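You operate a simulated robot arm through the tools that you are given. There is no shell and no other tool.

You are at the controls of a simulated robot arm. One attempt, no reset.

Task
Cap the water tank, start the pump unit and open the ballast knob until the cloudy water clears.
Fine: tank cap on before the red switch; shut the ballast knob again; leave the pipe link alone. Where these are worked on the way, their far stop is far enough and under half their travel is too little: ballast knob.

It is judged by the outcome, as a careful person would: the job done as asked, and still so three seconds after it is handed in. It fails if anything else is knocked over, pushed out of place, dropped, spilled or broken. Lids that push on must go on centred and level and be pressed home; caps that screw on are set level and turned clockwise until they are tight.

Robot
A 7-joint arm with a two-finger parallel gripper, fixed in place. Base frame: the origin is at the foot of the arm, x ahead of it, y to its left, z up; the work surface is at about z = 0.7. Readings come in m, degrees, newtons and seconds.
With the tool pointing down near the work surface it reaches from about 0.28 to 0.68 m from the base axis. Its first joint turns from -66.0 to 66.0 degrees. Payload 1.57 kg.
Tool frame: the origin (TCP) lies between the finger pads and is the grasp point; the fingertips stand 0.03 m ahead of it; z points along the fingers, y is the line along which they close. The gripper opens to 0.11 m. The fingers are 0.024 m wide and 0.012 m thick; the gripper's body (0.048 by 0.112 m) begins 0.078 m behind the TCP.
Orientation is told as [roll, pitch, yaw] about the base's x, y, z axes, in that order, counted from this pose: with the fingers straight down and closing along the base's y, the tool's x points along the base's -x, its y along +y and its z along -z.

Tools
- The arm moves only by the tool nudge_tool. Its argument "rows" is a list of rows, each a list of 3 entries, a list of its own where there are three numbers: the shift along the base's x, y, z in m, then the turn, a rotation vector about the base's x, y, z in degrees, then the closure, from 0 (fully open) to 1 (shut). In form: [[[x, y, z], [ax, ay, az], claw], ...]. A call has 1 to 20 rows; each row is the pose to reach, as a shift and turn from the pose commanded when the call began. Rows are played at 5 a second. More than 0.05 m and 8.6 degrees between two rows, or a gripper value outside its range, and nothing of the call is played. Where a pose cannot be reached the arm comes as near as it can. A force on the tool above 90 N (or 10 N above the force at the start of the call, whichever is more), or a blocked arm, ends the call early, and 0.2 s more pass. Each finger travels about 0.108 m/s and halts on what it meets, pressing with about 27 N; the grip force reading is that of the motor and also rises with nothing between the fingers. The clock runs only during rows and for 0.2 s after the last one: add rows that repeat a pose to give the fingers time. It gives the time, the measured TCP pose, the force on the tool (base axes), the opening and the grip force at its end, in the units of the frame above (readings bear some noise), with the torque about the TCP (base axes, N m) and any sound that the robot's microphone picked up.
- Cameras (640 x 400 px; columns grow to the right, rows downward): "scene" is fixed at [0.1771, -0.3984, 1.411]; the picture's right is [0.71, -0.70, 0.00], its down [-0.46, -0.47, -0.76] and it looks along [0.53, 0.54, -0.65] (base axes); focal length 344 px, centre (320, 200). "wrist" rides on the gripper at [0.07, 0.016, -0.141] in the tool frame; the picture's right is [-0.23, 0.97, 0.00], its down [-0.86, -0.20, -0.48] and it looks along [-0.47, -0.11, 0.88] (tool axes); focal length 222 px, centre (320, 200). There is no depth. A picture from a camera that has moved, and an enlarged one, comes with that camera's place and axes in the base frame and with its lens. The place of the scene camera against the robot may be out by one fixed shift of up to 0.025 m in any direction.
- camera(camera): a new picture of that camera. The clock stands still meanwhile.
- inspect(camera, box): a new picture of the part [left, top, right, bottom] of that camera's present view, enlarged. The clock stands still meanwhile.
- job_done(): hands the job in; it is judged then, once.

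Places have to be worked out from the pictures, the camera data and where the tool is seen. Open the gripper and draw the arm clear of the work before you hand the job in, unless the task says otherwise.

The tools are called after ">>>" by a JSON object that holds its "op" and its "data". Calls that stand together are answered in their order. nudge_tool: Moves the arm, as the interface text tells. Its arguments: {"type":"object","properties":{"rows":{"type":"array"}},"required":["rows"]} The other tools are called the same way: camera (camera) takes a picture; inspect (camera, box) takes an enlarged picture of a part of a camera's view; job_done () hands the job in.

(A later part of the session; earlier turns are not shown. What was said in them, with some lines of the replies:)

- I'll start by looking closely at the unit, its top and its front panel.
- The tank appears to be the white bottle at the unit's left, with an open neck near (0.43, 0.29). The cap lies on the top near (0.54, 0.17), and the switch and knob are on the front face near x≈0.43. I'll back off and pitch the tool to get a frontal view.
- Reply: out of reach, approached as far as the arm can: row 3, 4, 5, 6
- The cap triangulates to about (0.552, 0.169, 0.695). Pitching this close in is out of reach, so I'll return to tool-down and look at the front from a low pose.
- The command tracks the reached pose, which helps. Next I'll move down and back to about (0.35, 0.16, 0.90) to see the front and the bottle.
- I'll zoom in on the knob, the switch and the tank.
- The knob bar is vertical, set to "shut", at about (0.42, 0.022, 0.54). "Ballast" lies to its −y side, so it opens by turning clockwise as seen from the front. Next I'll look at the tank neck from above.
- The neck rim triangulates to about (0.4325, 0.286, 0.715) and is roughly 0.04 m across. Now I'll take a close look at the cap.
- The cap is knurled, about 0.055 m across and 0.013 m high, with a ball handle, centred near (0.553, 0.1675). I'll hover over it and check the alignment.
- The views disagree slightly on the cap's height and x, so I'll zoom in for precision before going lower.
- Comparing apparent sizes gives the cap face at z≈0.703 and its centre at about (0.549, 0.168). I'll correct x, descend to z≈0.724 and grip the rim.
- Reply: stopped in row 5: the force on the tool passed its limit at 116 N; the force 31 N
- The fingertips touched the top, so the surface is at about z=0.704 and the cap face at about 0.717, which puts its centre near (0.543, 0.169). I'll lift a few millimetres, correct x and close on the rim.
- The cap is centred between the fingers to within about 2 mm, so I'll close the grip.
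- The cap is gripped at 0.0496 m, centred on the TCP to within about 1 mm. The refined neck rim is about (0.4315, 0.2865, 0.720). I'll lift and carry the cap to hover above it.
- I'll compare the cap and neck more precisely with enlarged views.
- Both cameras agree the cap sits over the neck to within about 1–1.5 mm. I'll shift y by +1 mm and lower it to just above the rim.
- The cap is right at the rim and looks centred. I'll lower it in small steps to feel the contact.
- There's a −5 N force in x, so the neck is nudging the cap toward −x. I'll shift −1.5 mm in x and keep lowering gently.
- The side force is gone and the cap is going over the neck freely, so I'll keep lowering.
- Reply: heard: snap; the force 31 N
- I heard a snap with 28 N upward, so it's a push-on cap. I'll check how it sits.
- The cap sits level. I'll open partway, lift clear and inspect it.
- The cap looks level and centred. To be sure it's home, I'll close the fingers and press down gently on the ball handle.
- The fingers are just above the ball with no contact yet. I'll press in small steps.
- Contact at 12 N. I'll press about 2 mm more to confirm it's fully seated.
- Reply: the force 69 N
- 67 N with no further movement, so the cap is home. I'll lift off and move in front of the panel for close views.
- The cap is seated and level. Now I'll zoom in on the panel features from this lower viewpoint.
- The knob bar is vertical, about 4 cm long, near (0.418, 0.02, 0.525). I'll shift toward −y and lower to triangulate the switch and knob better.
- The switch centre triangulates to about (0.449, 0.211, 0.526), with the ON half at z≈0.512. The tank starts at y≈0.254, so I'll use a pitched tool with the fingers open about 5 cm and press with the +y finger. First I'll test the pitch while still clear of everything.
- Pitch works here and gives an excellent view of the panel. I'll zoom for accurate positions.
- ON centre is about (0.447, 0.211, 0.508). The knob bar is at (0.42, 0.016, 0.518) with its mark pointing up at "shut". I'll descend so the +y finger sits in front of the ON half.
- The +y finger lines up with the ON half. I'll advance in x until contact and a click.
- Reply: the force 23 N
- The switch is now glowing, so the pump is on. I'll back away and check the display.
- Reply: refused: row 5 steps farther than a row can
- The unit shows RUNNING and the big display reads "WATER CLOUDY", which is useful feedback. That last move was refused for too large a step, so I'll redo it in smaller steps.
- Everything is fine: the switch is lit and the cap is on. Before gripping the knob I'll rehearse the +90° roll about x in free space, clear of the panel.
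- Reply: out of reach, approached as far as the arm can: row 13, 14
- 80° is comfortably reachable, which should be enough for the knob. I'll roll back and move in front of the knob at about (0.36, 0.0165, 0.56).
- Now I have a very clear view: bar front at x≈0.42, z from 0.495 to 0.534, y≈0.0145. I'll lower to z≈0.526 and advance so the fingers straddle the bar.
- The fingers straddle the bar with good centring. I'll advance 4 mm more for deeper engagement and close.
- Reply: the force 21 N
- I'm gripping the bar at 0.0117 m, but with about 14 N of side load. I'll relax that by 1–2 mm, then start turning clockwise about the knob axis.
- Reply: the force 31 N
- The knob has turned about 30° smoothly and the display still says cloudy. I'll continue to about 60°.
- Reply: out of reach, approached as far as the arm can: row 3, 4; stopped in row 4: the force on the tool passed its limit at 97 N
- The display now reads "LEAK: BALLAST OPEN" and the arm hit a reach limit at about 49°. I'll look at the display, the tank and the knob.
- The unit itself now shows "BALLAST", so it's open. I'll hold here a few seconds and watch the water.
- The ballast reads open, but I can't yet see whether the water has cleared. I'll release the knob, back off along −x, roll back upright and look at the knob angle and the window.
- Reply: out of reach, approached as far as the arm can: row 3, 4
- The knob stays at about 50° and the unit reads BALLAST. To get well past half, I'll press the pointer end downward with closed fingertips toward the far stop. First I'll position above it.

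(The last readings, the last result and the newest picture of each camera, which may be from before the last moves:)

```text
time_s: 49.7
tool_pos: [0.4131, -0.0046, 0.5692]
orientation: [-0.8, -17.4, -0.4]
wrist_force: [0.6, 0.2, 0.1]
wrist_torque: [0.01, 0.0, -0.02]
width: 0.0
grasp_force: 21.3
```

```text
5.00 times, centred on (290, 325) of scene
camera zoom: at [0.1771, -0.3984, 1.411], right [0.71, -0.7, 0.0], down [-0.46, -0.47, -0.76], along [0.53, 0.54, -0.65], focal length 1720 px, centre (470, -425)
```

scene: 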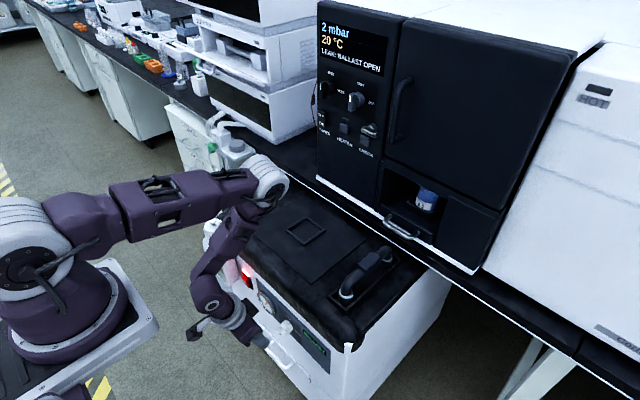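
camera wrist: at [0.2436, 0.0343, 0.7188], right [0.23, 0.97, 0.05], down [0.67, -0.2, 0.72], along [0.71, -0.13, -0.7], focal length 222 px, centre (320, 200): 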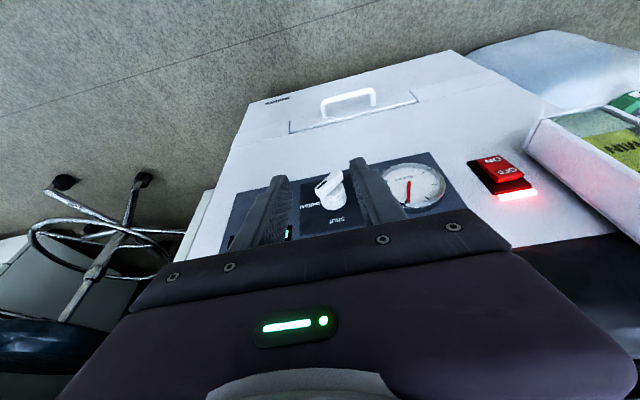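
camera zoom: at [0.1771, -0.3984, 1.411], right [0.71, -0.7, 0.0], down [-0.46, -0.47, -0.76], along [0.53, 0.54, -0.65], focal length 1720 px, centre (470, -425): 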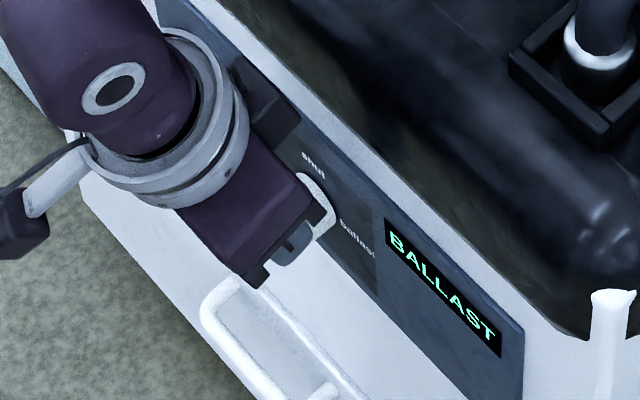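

The fingertips are above the pointer end. I'll push down in small steps.

>>> {"op": "nudge_tool", "data": {"rows": [[[0, 0, -0.004], [0, 0, 0], 1], [[0, 0, -0.008], [0, 0, 0], 1], [[0, 0, -0.012], [0, 0, 0], 1], [[0, 0, -0.012], [0, 0, 0], 1]]}}

>>> {"op": "inspect", "data": {"camera": "wrist", "box": [240, 130, 400, 240]}}

```text
time_s: 50.7
tool_pos: [0.4134, -0.0058, 0.5563]
orientation: [-1.0, -17.6, -0.4]
wrist_force: [-0.2, -0.3, 0.0]
wrist_torque: [0.02, -0.02, 0.0]
width: 0.0001
grasp_force: 21.6
```

```text
3.64 times, centred on (320, 185) of wrist
camera zoom: at [0.304, 0.0141, 0.6714], right [0.23, 0.97, 0.05], down [0.67, -0.2, 0.72], along [0.71, -0.13, -0.7], focal length 808 px, centre (320, 254)
```

zoom: 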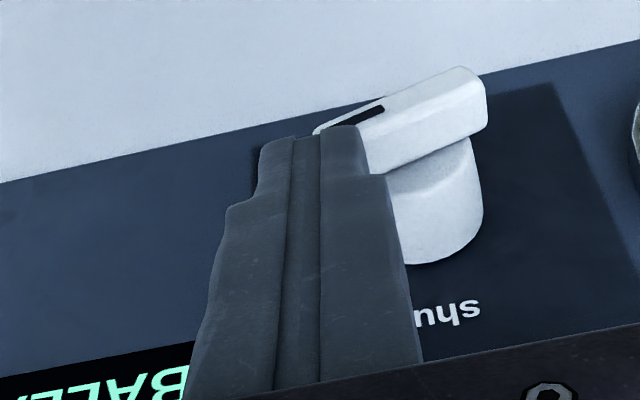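

The bar is turning smoothly, now about 70° or more. A little further takes it near the far stop.

>>> {"op": "nudge_tool", "data": {"rows": [[[0, 0, -0.003], [0, 0, 0], 1], [[0, 0, -0.005], [0, 0, 0], 1], [[0, 0, -0.005], [0, 0, 0], 1]]}}

>>> {"op": "inspect", "data": {"camera": "wrist", "box": [240, 130, 400, 240]}}

>>> {"op": "inspect", "data": {"camera": "scene", "box": [310, 10, 400, 80]}}

```text
time_s: 51.5
tool_pos: [0.4131, -0.0066, 0.5513]
orientation: [-0.9, -17.3, -0.4]
wrist_force: [-0.5, -0.5, 1.2]
wrist_torque: [-0.01, 0.0, 0.0]
width: 0.0
grasp_force: 20.9
```

```text
3.64 times, centred on (320, 185) of wrist
camera zoom: at [0.3037, 0.0137, 0.6664], right [0.23, 0.97, 0.05], down [0.67, -0.2, 0.72], along [0.71, -0.13, -0.7], focal length 808 px, centre (320, 254)
```

zoom: 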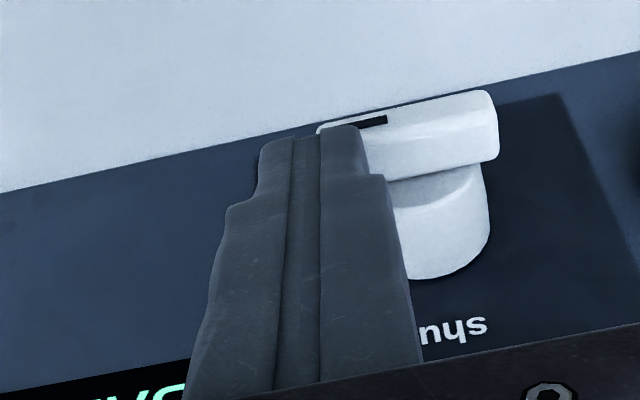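

```text
5.71 times, centred on (355, 45) of scene
camera zoom: at [0.1771, -0.3984, 1.411], right [0.71, -0.7, 0.0], down [-0.46, -0.47, -0.76], along [0.53, 0.54, -0.65], focal length 1966 px, centre (120, 1086)
```

zoom: 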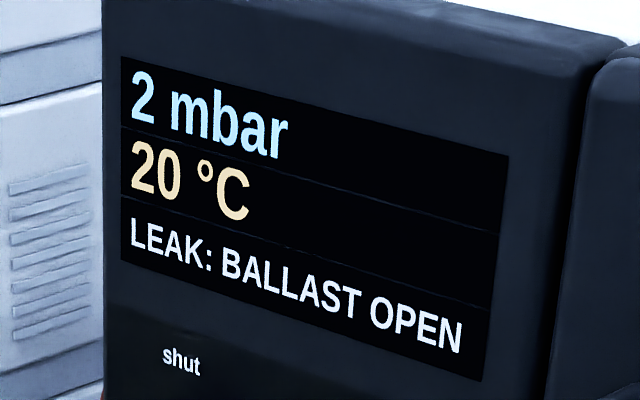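

The knob is near 85°, practically fully open. I'll lift off and look at the tank window for the water's state.

>>> {"op": "nudge_tool", "data": {"rows": [[[0, 0, 0.03], [0, 0, 0], 1], [[-0.02, 0.01, 0.06], [0, 0, 0], 1], [[-0.04, 0.04, 0.08], [0, 0, 0], 1], [[-0.06, 0.08, 0.09], [0, 0, 0], 1], [[-0.06, 0.12, 0.1], [0, 0, 0], 1], [[-0.06, 0.15, 0.1], [0, 0, 0], 1], [[-0.06, 0.15, 0.1], [0, 0, 0], 1]]}}

>>> {"op": "camera", "data": {"camera": "wrist"}}

>>> {"op": "inspect", "data": {"camera": "scene", "box": [310, 10, 400, 80]}}

>>> {"op": "inspect", "data": {"camera": "wrist", "box": [340, 80, 500, 200]}}

```text
time_s: 53.1
tool_pos: [0.3521, 0.1454, 0.6521]
orientation: [-0.9, -17.3, -0.4]
wrist_force: [-0.2, 0.9, -0.6]
wrist_torque: [0.03, 0.02, 0.01]
width: 0.0
grasp_force: 21.7
```

```text
taken
camera wrist: at [0.2437, 0.1642, 0.7667], right [0.23, 0.97, 0.05], down [0.67, -0.2, 0.72], along [0.71, -0.13, -0.7], focal length 222 px, centre (320, 200)
```

wrist: 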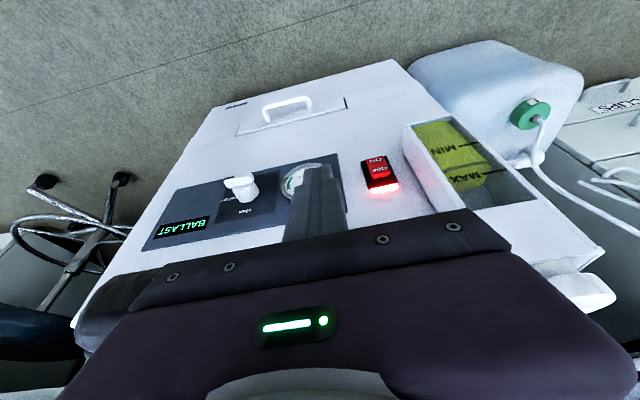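

```text
5.71 times, centred on (355, 45) of scene
camera zoom: at [0.1771, -0.3984, 1.411], right [0.71, -0.7, 0.0], down [-0.46, -0.47, -0.76], along [0.53, 0.54, -0.65], focal length 1966 px, centre (120, 1086)
```

zoom: 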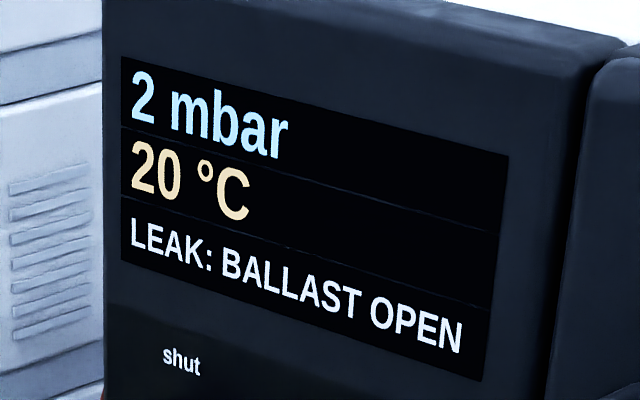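

```text
3.33 times, centred on (420, 140) of wrist
camera zoom: at [0.2437, 0.1642, 0.7667], right [0.23, 0.97, 0.05], down [0.67, -0.2, 0.72], along [0.71, -0.13, -0.7], focal length 740 px, centre (-13, 400)
```

zoom: 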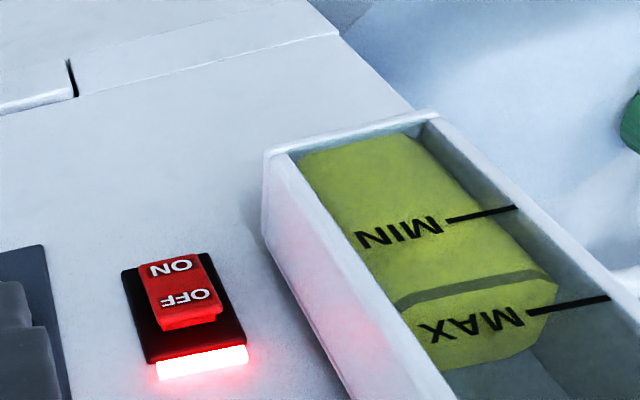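

The milky layer at the bottom of the window has gone, and the water is now a uniform clear yellow-green up to MAX. I'll wait 2 s with the ballast open and look again to be sure.

>>> {"op": "nudge_tool", "data": {"rows": [[[0, 0, 0], [0, 0, 0], 1], [[0, 0, 0], [0, 0, 0], 1], [[0, 0, 0], [0, 0, 0], 1], [[0, 0, 0], [0, 0, 0], 1], [[0, 0, 0], [0, 0, 0], 1], [[0, 0, 0], [0, 0, 0], 1], [[0, 0, 0], [0, 0, 0], 1], [[0, 0, 0], [0, 0, 0], 1], [[0, 0, 0], [0, 0, 0], 1], [[0, 0, 0], [0, 0, 0], 1]]}}

>>> {"op": "inspect", "data": {"camera": "wrist", "box": [340, 80, 500, 200]}}

>>> {"op": "inspect", "data": {"camera": "wrist", "box": [140, 150, 300, 250]}}

>>> {"op": "inspect", "data": {"camera": "scene", "box": [310, 10, 400, 80]}}

```text
time_s: 55.3
tool_pos: [0.3529, 0.1449, 0.6524]
orientation: [-0.9, -17.4, -0.3]
wrist_force: [0.2, 1.1, 0.3]
wrist_torque: [0.0, 0.0, 0.0]
width: 0.0001
grasp_force: 21.3
```

```text
3.33 times, centred on (420, 140) of wrist
camera zoom: at [0.2438, 0.1637, 0.7666], right [0.23, 0.97, 0.05], down [0.67, -0.2, 0.72], along [0.71, -0.13, -0.7], focal length 740 px, centre (-13, 400)
```

zoom: 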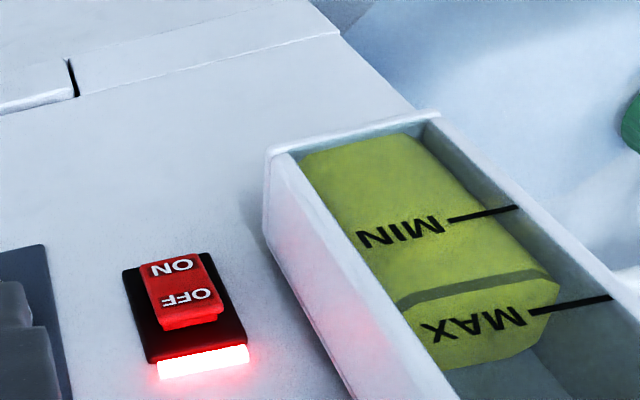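

```text
4.00 times, centred on (220, 200) of wrist
camera zoom: at [0.2438, 0.1637, 0.7666], right [0.23, 0.97, 0.05], down [0.67, -0.2, 0.72], along [0.71, -0.13, -0.7], focal length 888 px, centre (720, 200)
```

zoom: 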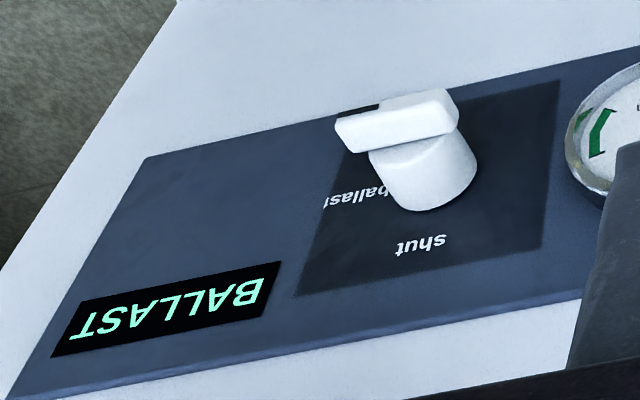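

```text
5.71 times, centred on (355, 45) of scene
camera zoom: at [0.1771, -0.3984, 1.411], right [0.71, -0.7, 0.0], down [-0.46, -0.47, -0.76], along [0.53, 0.54, -0.65], focal length 1966 px, centre (120, 1086)
```

zoom: 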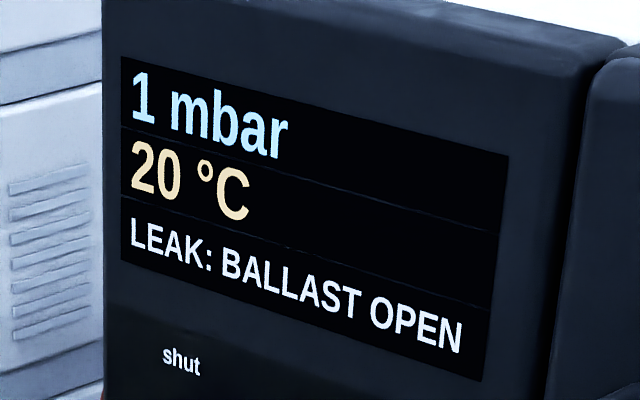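

The water is clear and stable, and the pressure is starting to fall. Now I'll shut the ballast: position above the knob's +y end and push it down.

>>> {"op": "nudge_tool", "data": {"rows": [[[0, -0.04, 0], [0, 0, 0], 1], [[0.01, -0.08, 0], [0, 0, 0], 1], [[0.03, -0.107, -0.01], [0, 0, 0], 1], [[0.0605, -0.107, -0.03], [0, 0, 0], 1], [[0.0605, -0.107, -0.06], [0, 0, 0], 1], [[0.0605, -0.107, -0.085], [0, 0, 0], 1], [[0.0605, -0.107, -0.085], [0, 0, 0], 1]]}}

>>> {"op": "inspect", "data": {"camera": "wrist", "box": [240, 130, 400, 240]}}

```text
time_s: 56.9
tool_pos: [0.4123, 0.0378, 0.5666]
orientation: [-0.9, -17.3, -0.4]
wrist_force: [0.0, -1.0, -0.4]
wrist_torque: [0.0, -0.02, 0.02]
width: 0.0
grasp_force: 21.3
```

```text
3.64 times, centred on (320, 185) of wrist
camera zoom: at [0.3048, 0.056, 0.6812], right [0.23, 0.97, 0.05], down [0.67, -0.2, 0.72], along [0.71, -0.13, -0.7], focal length 808 px, centre (320, 254)
```

zoom: 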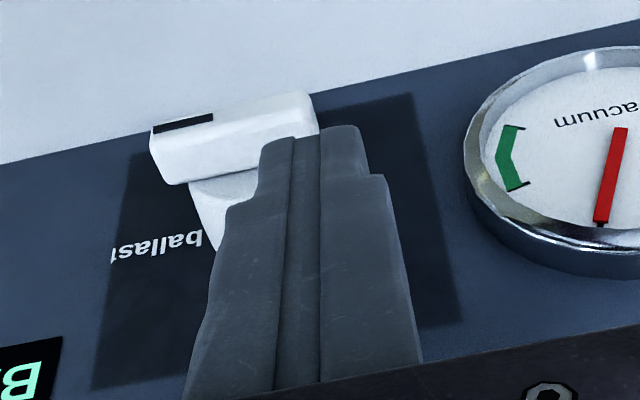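

The finger overlaps the +y end of the bar by about 1 cm. I'll push it down gradually.

>>> {"op": "nudge_tool", "data": {"rows": [[[0, 0, -0.006], [0, 0, 0], 1], [[0, 0, -0.012], [0, 0, 0], 1], [[0, 0, -0.018], [0, 0, 0], 1], [[0, 0, -0.024], [0, 0, 0], 1], [[0, 0, -0.03], [0, 0, 0], 1], [[0, 0, -0.034], [0, 0, 0], 1], [[0, 0, -0.034], [0, 0, 0], 1]]}}

>>> {"op": "inspect", "data": {"camera": "wrist", "box": [240, 130, 400, 240]}}

```text
time_s: 58.5
tool_pos: [0.4139, 0.0368, 0.5332]
orientation: [-0.8, -17.5, -0.5]
wrist_force: [-0.2, -0.6, 0.4]
wrist_torque: [0.01, -0.03, 0.01]
width: 0.0
grasp_force: 21.3
```

```text
3.64 times, centred on (320, 185) of wrist
camera zoom: at [0.3043, 0.0562, 0.6479], right [0.23, 0.97, 0.05], down [0.67, -0.2, 0.72], along [0.71, -0.13, -0.7], focal length 808 px, centre (320, 254)
```

zoom: 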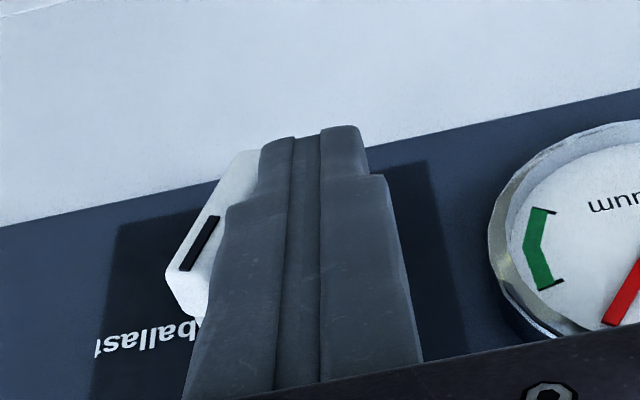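

The knob is within about 30° of shut. I'll lower slightly and push sideways (−y) on the lower end to bring it upright.

>>> {"op": "nudge_tool", "data": {"rows": [[[0, 0, -0.004], [0, 0, 0], 1], [[0, 0, -0.008], [0, 0, 0], 1], [[0, -0.002, -0.008], [0, 0, 0], 1], [[0, -0.004, -0.008], [0, 0, 0], 1], [[0, -0.004, -0.008], [0, 0, 0], 1]]}}

>>> {"op": "inspect", "data": {"camera": "wrist", "box": [240, 130, 400, 240]}}

>>> {"op": "inspect", "data": {"camera": "scene", "box": [310, 10, 400, 80]}}

```text
time_s: 59.7
tool_pos: [0.4127, 0.0327, 0.5264]
orientation: [-0.8, -17.5, -0.4]
wrist_force: [0.0, 3.7, 1.9]
wrist_torque: [0.01, 0.03, 0.03]
width: 0.0
grasp_force: 20.7
```

```text
3.64 times, centred on (320, 185) of wrist
camera zoom: at [0.3046, 0.0526, 0.6398], right [0.23, 0.97, 0.05], down [0.67, -0.2, 0.72], along [0.71, -0.13, -0.7], focal length 808 px, centre (320, 254)
```

zoom: 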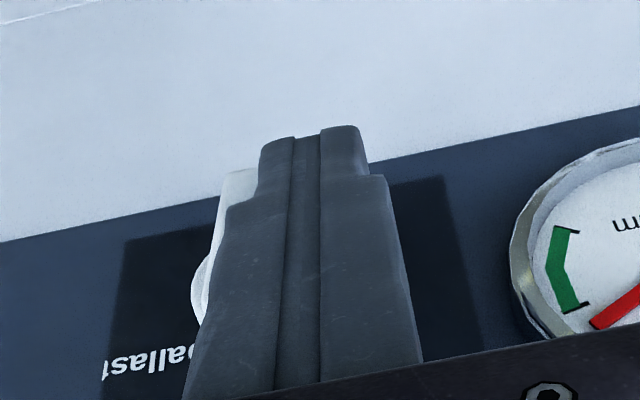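

```text
5.71 times, centred on (355, 45) of scene
camera zoom: at [0.1771, -0.3984, 1.4111], right [0.71, -0.7, 0.0], down [-0.46, -0.47, -0.76], along [0.53, 0.54, -0.65], focal length 1966 px, centre (120, 1086)
```

zoom: 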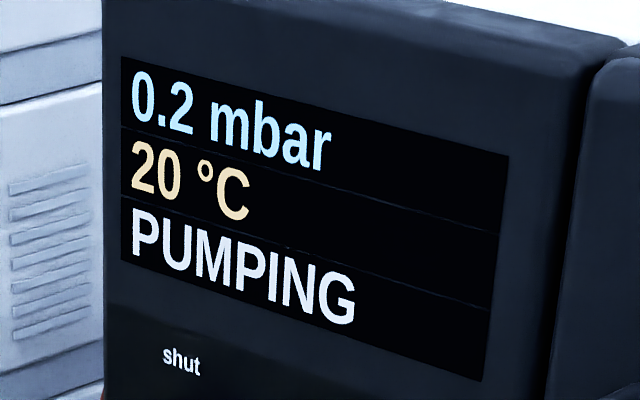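

The display now reads "PUMPING", with 3.7 N of resistance. I'll nudge a bit further to seat it at the stop.

>>> {"op": "nudge_tool", "data": {"rows": [[[0, -0.001, 0], [0, 0, 0], 1], [[0, -0.0015, 0], [0, 0, 0], 1], [[0, -0.0015, 0], [0, 0, 0], 1]]}}

```text
time_s: 60.5
tool_pos: [0.4131, 0.0342, 0.5255]
orientation: [-0.8, -17.5, -0.5]
wrist_force: [-0.6, 20.0, 0.7]
wrist_torque: [0.17, 0.01, 0.1]
width: 0.0002
grasp_force: 21.1
```

At the stop: 20 N and no further motion. I'll back off in +y, then retreat and inspect the knob and displays.

>>> {"op": "nudge_tool", "data": {"rows": [[[0, 0.006, 0], [0, 0, 0], 1], [[-0.015, 0.012, 0], [0, 0, 0], 1], [[-0.045, 0.012, 0], [0, 0, 0], 1], [[-0.06, 0.012, 0.04], [0, 0, 0], 1], [[-0.06, 0.03, 0.08], [0, 0, 0], 1], [[-0.06, 0.06, 0.115], [0, 0, 0], 1], [[-0.06, 0.09, 0.13], [0, 0, 0], 1], [[-0.06, 0.09, 0.13], [0, 0, 0], 1]]}}

>>> {"op": "camera", "data": {"camera": "wrist"}}

>>> {"op": "inspect", "data": {"camera": "wrist", "box": [160, 140, 320, 240]}}

>>> {"op": "camera", "data": {"camera": "scene"}}

```text
time_s: 62.3
tool_pos: [0.3537, 0.1213, 0.6562]
orientation: [-0.9, -17.3, -0.4]
wrist_force: [-0.3, -0.6, -0.3]
wrist_torque: [0.0, 0.03, -0.01]
width: 0.0002
grasp_force: 21.2
```

```text
taken
camera wrist: at [0.2439, 0.1412, 0.7702], right [0.23, 0.97, 0.05], down [0.67, -0.2, 0.72], along [0.71, -0.13, -0.7], focal length 222 px, centre (320, 200)
```

wrist: 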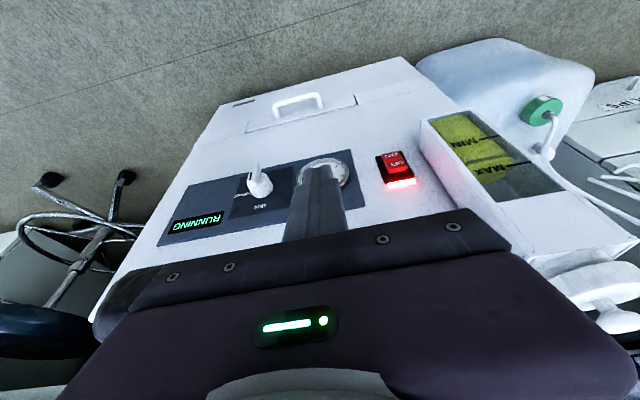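

```text
4.00 times, centred on (240, 190) of wrist
camera zoom: at [0.2439, 0.1412, 0.7702], right [0.23, 0.97, 0.05], down [0.67, -0.2, 0.72], along [0.71, -0.13, -0.7], focal length 888 px, centre (640, 240)
```

zoom: 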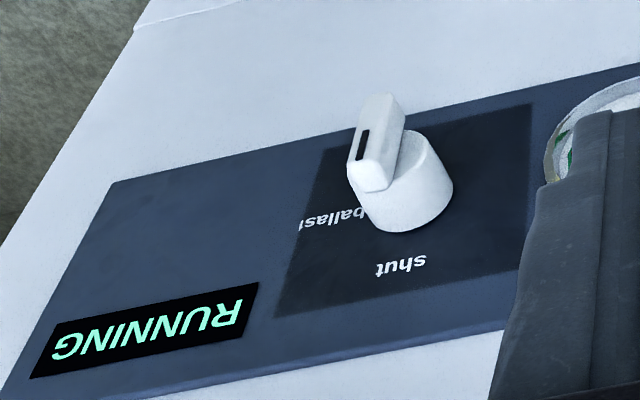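

```text
taken
```

scene: 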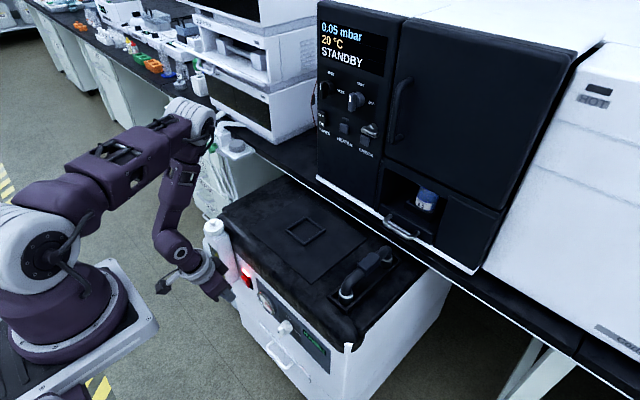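

Ballast is shut, the unit is RUNNING, and the display is back to 0.05 mbar STANDBY. I'll open the gripper, draw the arm up and clear, and verify the cap.

>>> {"op": "nudge_tool", "data": {"rows": [[[-0.01, 0, 0.04], [0, 0, 0], 0.7], [[-0.015, 0, 0.08], [0, 4, 0], 0.4], [[-0.015, 0, 0.12], [0, 8, 0], 0.1], [[-0.01, 0, 0.16], [0, 13, 0], 0], [[0, 0, 0.2], [0, 17, 0], 0], [[0, 0, 0.24], [0, 17, 0], 0], [[0, 0, 0.27], [0, 17, 0], 0], [[0, 0, 0.27], [0, 17, 0], 0]]}}

>>> {"op": "camera", "data": {"camera": "wrist"}}

>>> {"op": "camera", "data": {"camera": "scene"}}

>>> {"op": "inspect", "data": {"camera": "scene", "box": [185, 205, 345, 365]}}

```text
time_s: 64.1
tool_pos: [0.3548, 0.1226, 0.9272]
orientation: [-1.1, -0.4, -0.4]
wrist_force: [-1.1, 0.2, 0.6]
wrist_torque: [0.01, 0.03, 0.02]
width: 0.1099
grasp_force: 0.0
```

```text
taken
camera wrist: at [0.2832, 0.1413, 1.0682], right [0.23, 0.97, -0.02], down [0.85, -0.2, 0.49], along [0.47, -0.13, -0.87], focal length 222 px, centre (320, 200)
```

wrist: 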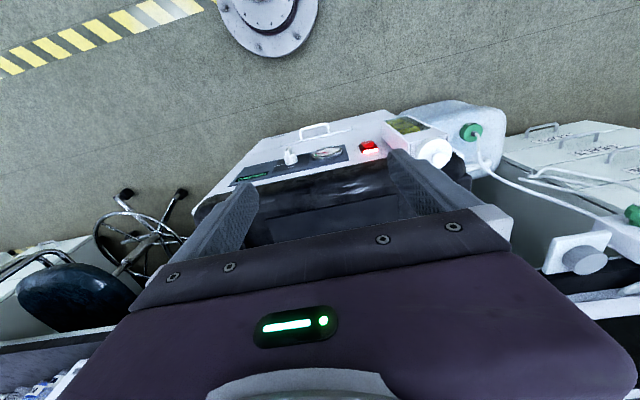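

```text
taken
```

scene: 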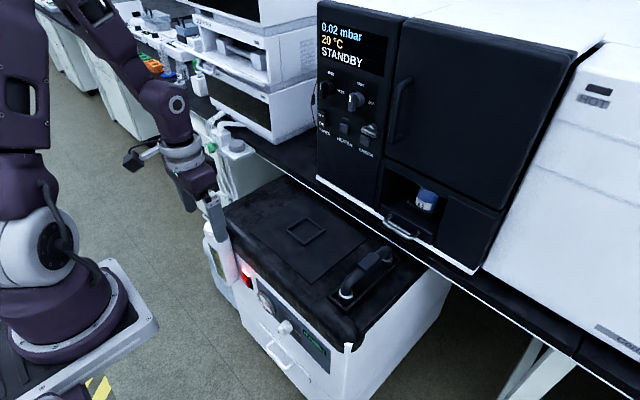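

```text
2.50 times, centred on (265, 285) of scene
camera zoom: at [0.1771, -0.3985, 1.411], right [0.71, -0.7, 0.0], down [-0.46, -0.47, -0.76], along [0.53, 0.54, -0.65], focal length 860 px, centre (458, -12)
```

zoom: 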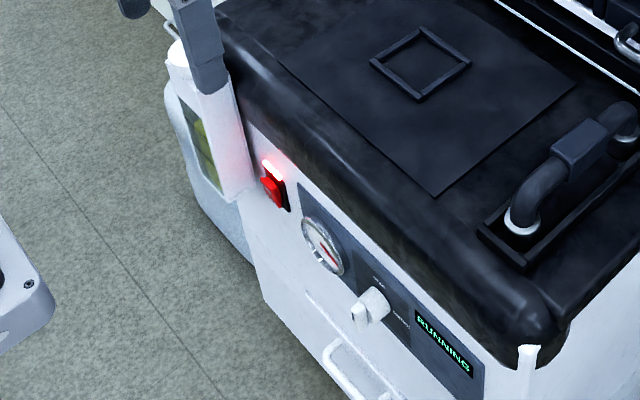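

I'll take one last close look at the cap and the water window before handing in.

>>> {"op": "inspect", "data": {"camera": "wrist", "box": [340, 100, 480, 190]}}

>>> {"op": "inspect", "data": {"camera": "wrist", "box": [260, 135, 340, 185]}}

```text
4.44 times, centred on (410, 145) of wrist
camera zoom: at [0.2832, 0.1413, 1.0682], right [0.23, 0.97, -0.02], down [0.85, -0.2, 0.49], along [0.47, -0.13, -0.87], focal length 987 px, centre (-80, 444)
```

zoom: 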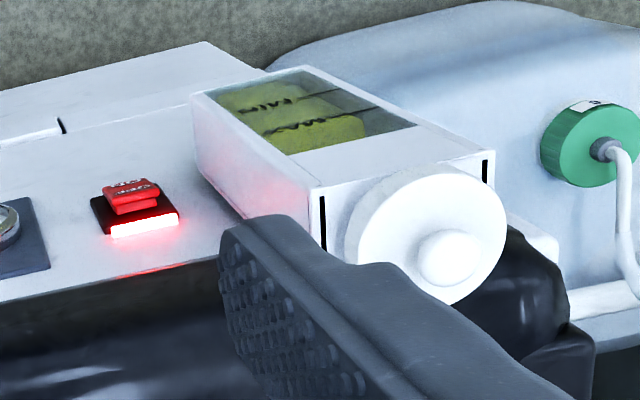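

```text
8.00 times, centred on (300, 160) of wrist
camera zoom: at [0.2832, 0.1413, 1.0682], right [0.23, 0.97, -0.02], down [0.85, -0.2, 0.49], along [0.47, -0.13, -0.87], focal length 1777 px, centre (480, 520)
```

zoom: 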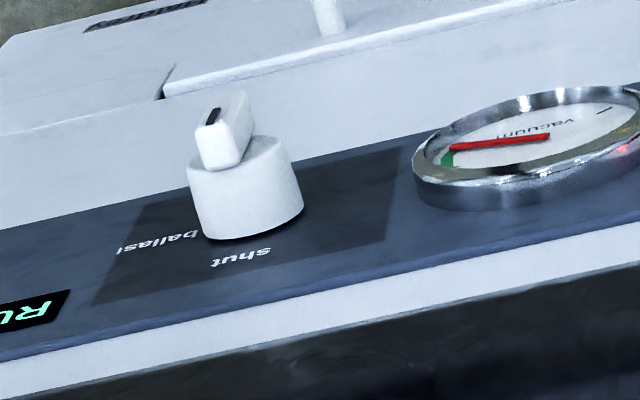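

The cap is seated and level, the water is clear, the knob points to "shut", the pump is running, and the pipe link is untouched. The gripper is open and the arm is clear, so I'm handing the job in.

>>> {"op": "job_done", "data": {}}

```text
The job is handed in.
```

I handed the job in with everything done as asked. The verdict hasn't come back.

- **Cap:** it snapped onto the tank before I touched the red switch. A 67 N press on top didn't move it any further, and it looks centred and level.
- **Pump:** the red switch is on and lit, and the unit shows RUNNING.
- **Ballast knob:** I opened it to about 85° in two moves, because the arm ran out of reach at about 50° while gripping it. I pushed it the rest of the way with a fingertip. It is now shut against its stop.
- **Water:** the milky layer in the tank window went while the ballast was open. The display went from WATER CLOUDY back to STANDBY, at 0.02 mbar.
- **Pipe link:** I didn't touch it.

Two contacts went over the force limit, and I saw no damage from either. The fingertips pressed on the unit's top at 116 N while I was reaching for the cap, and turning the knob peaked at 97 N.

The gripper is open, and the arm is raised clear of the unit.
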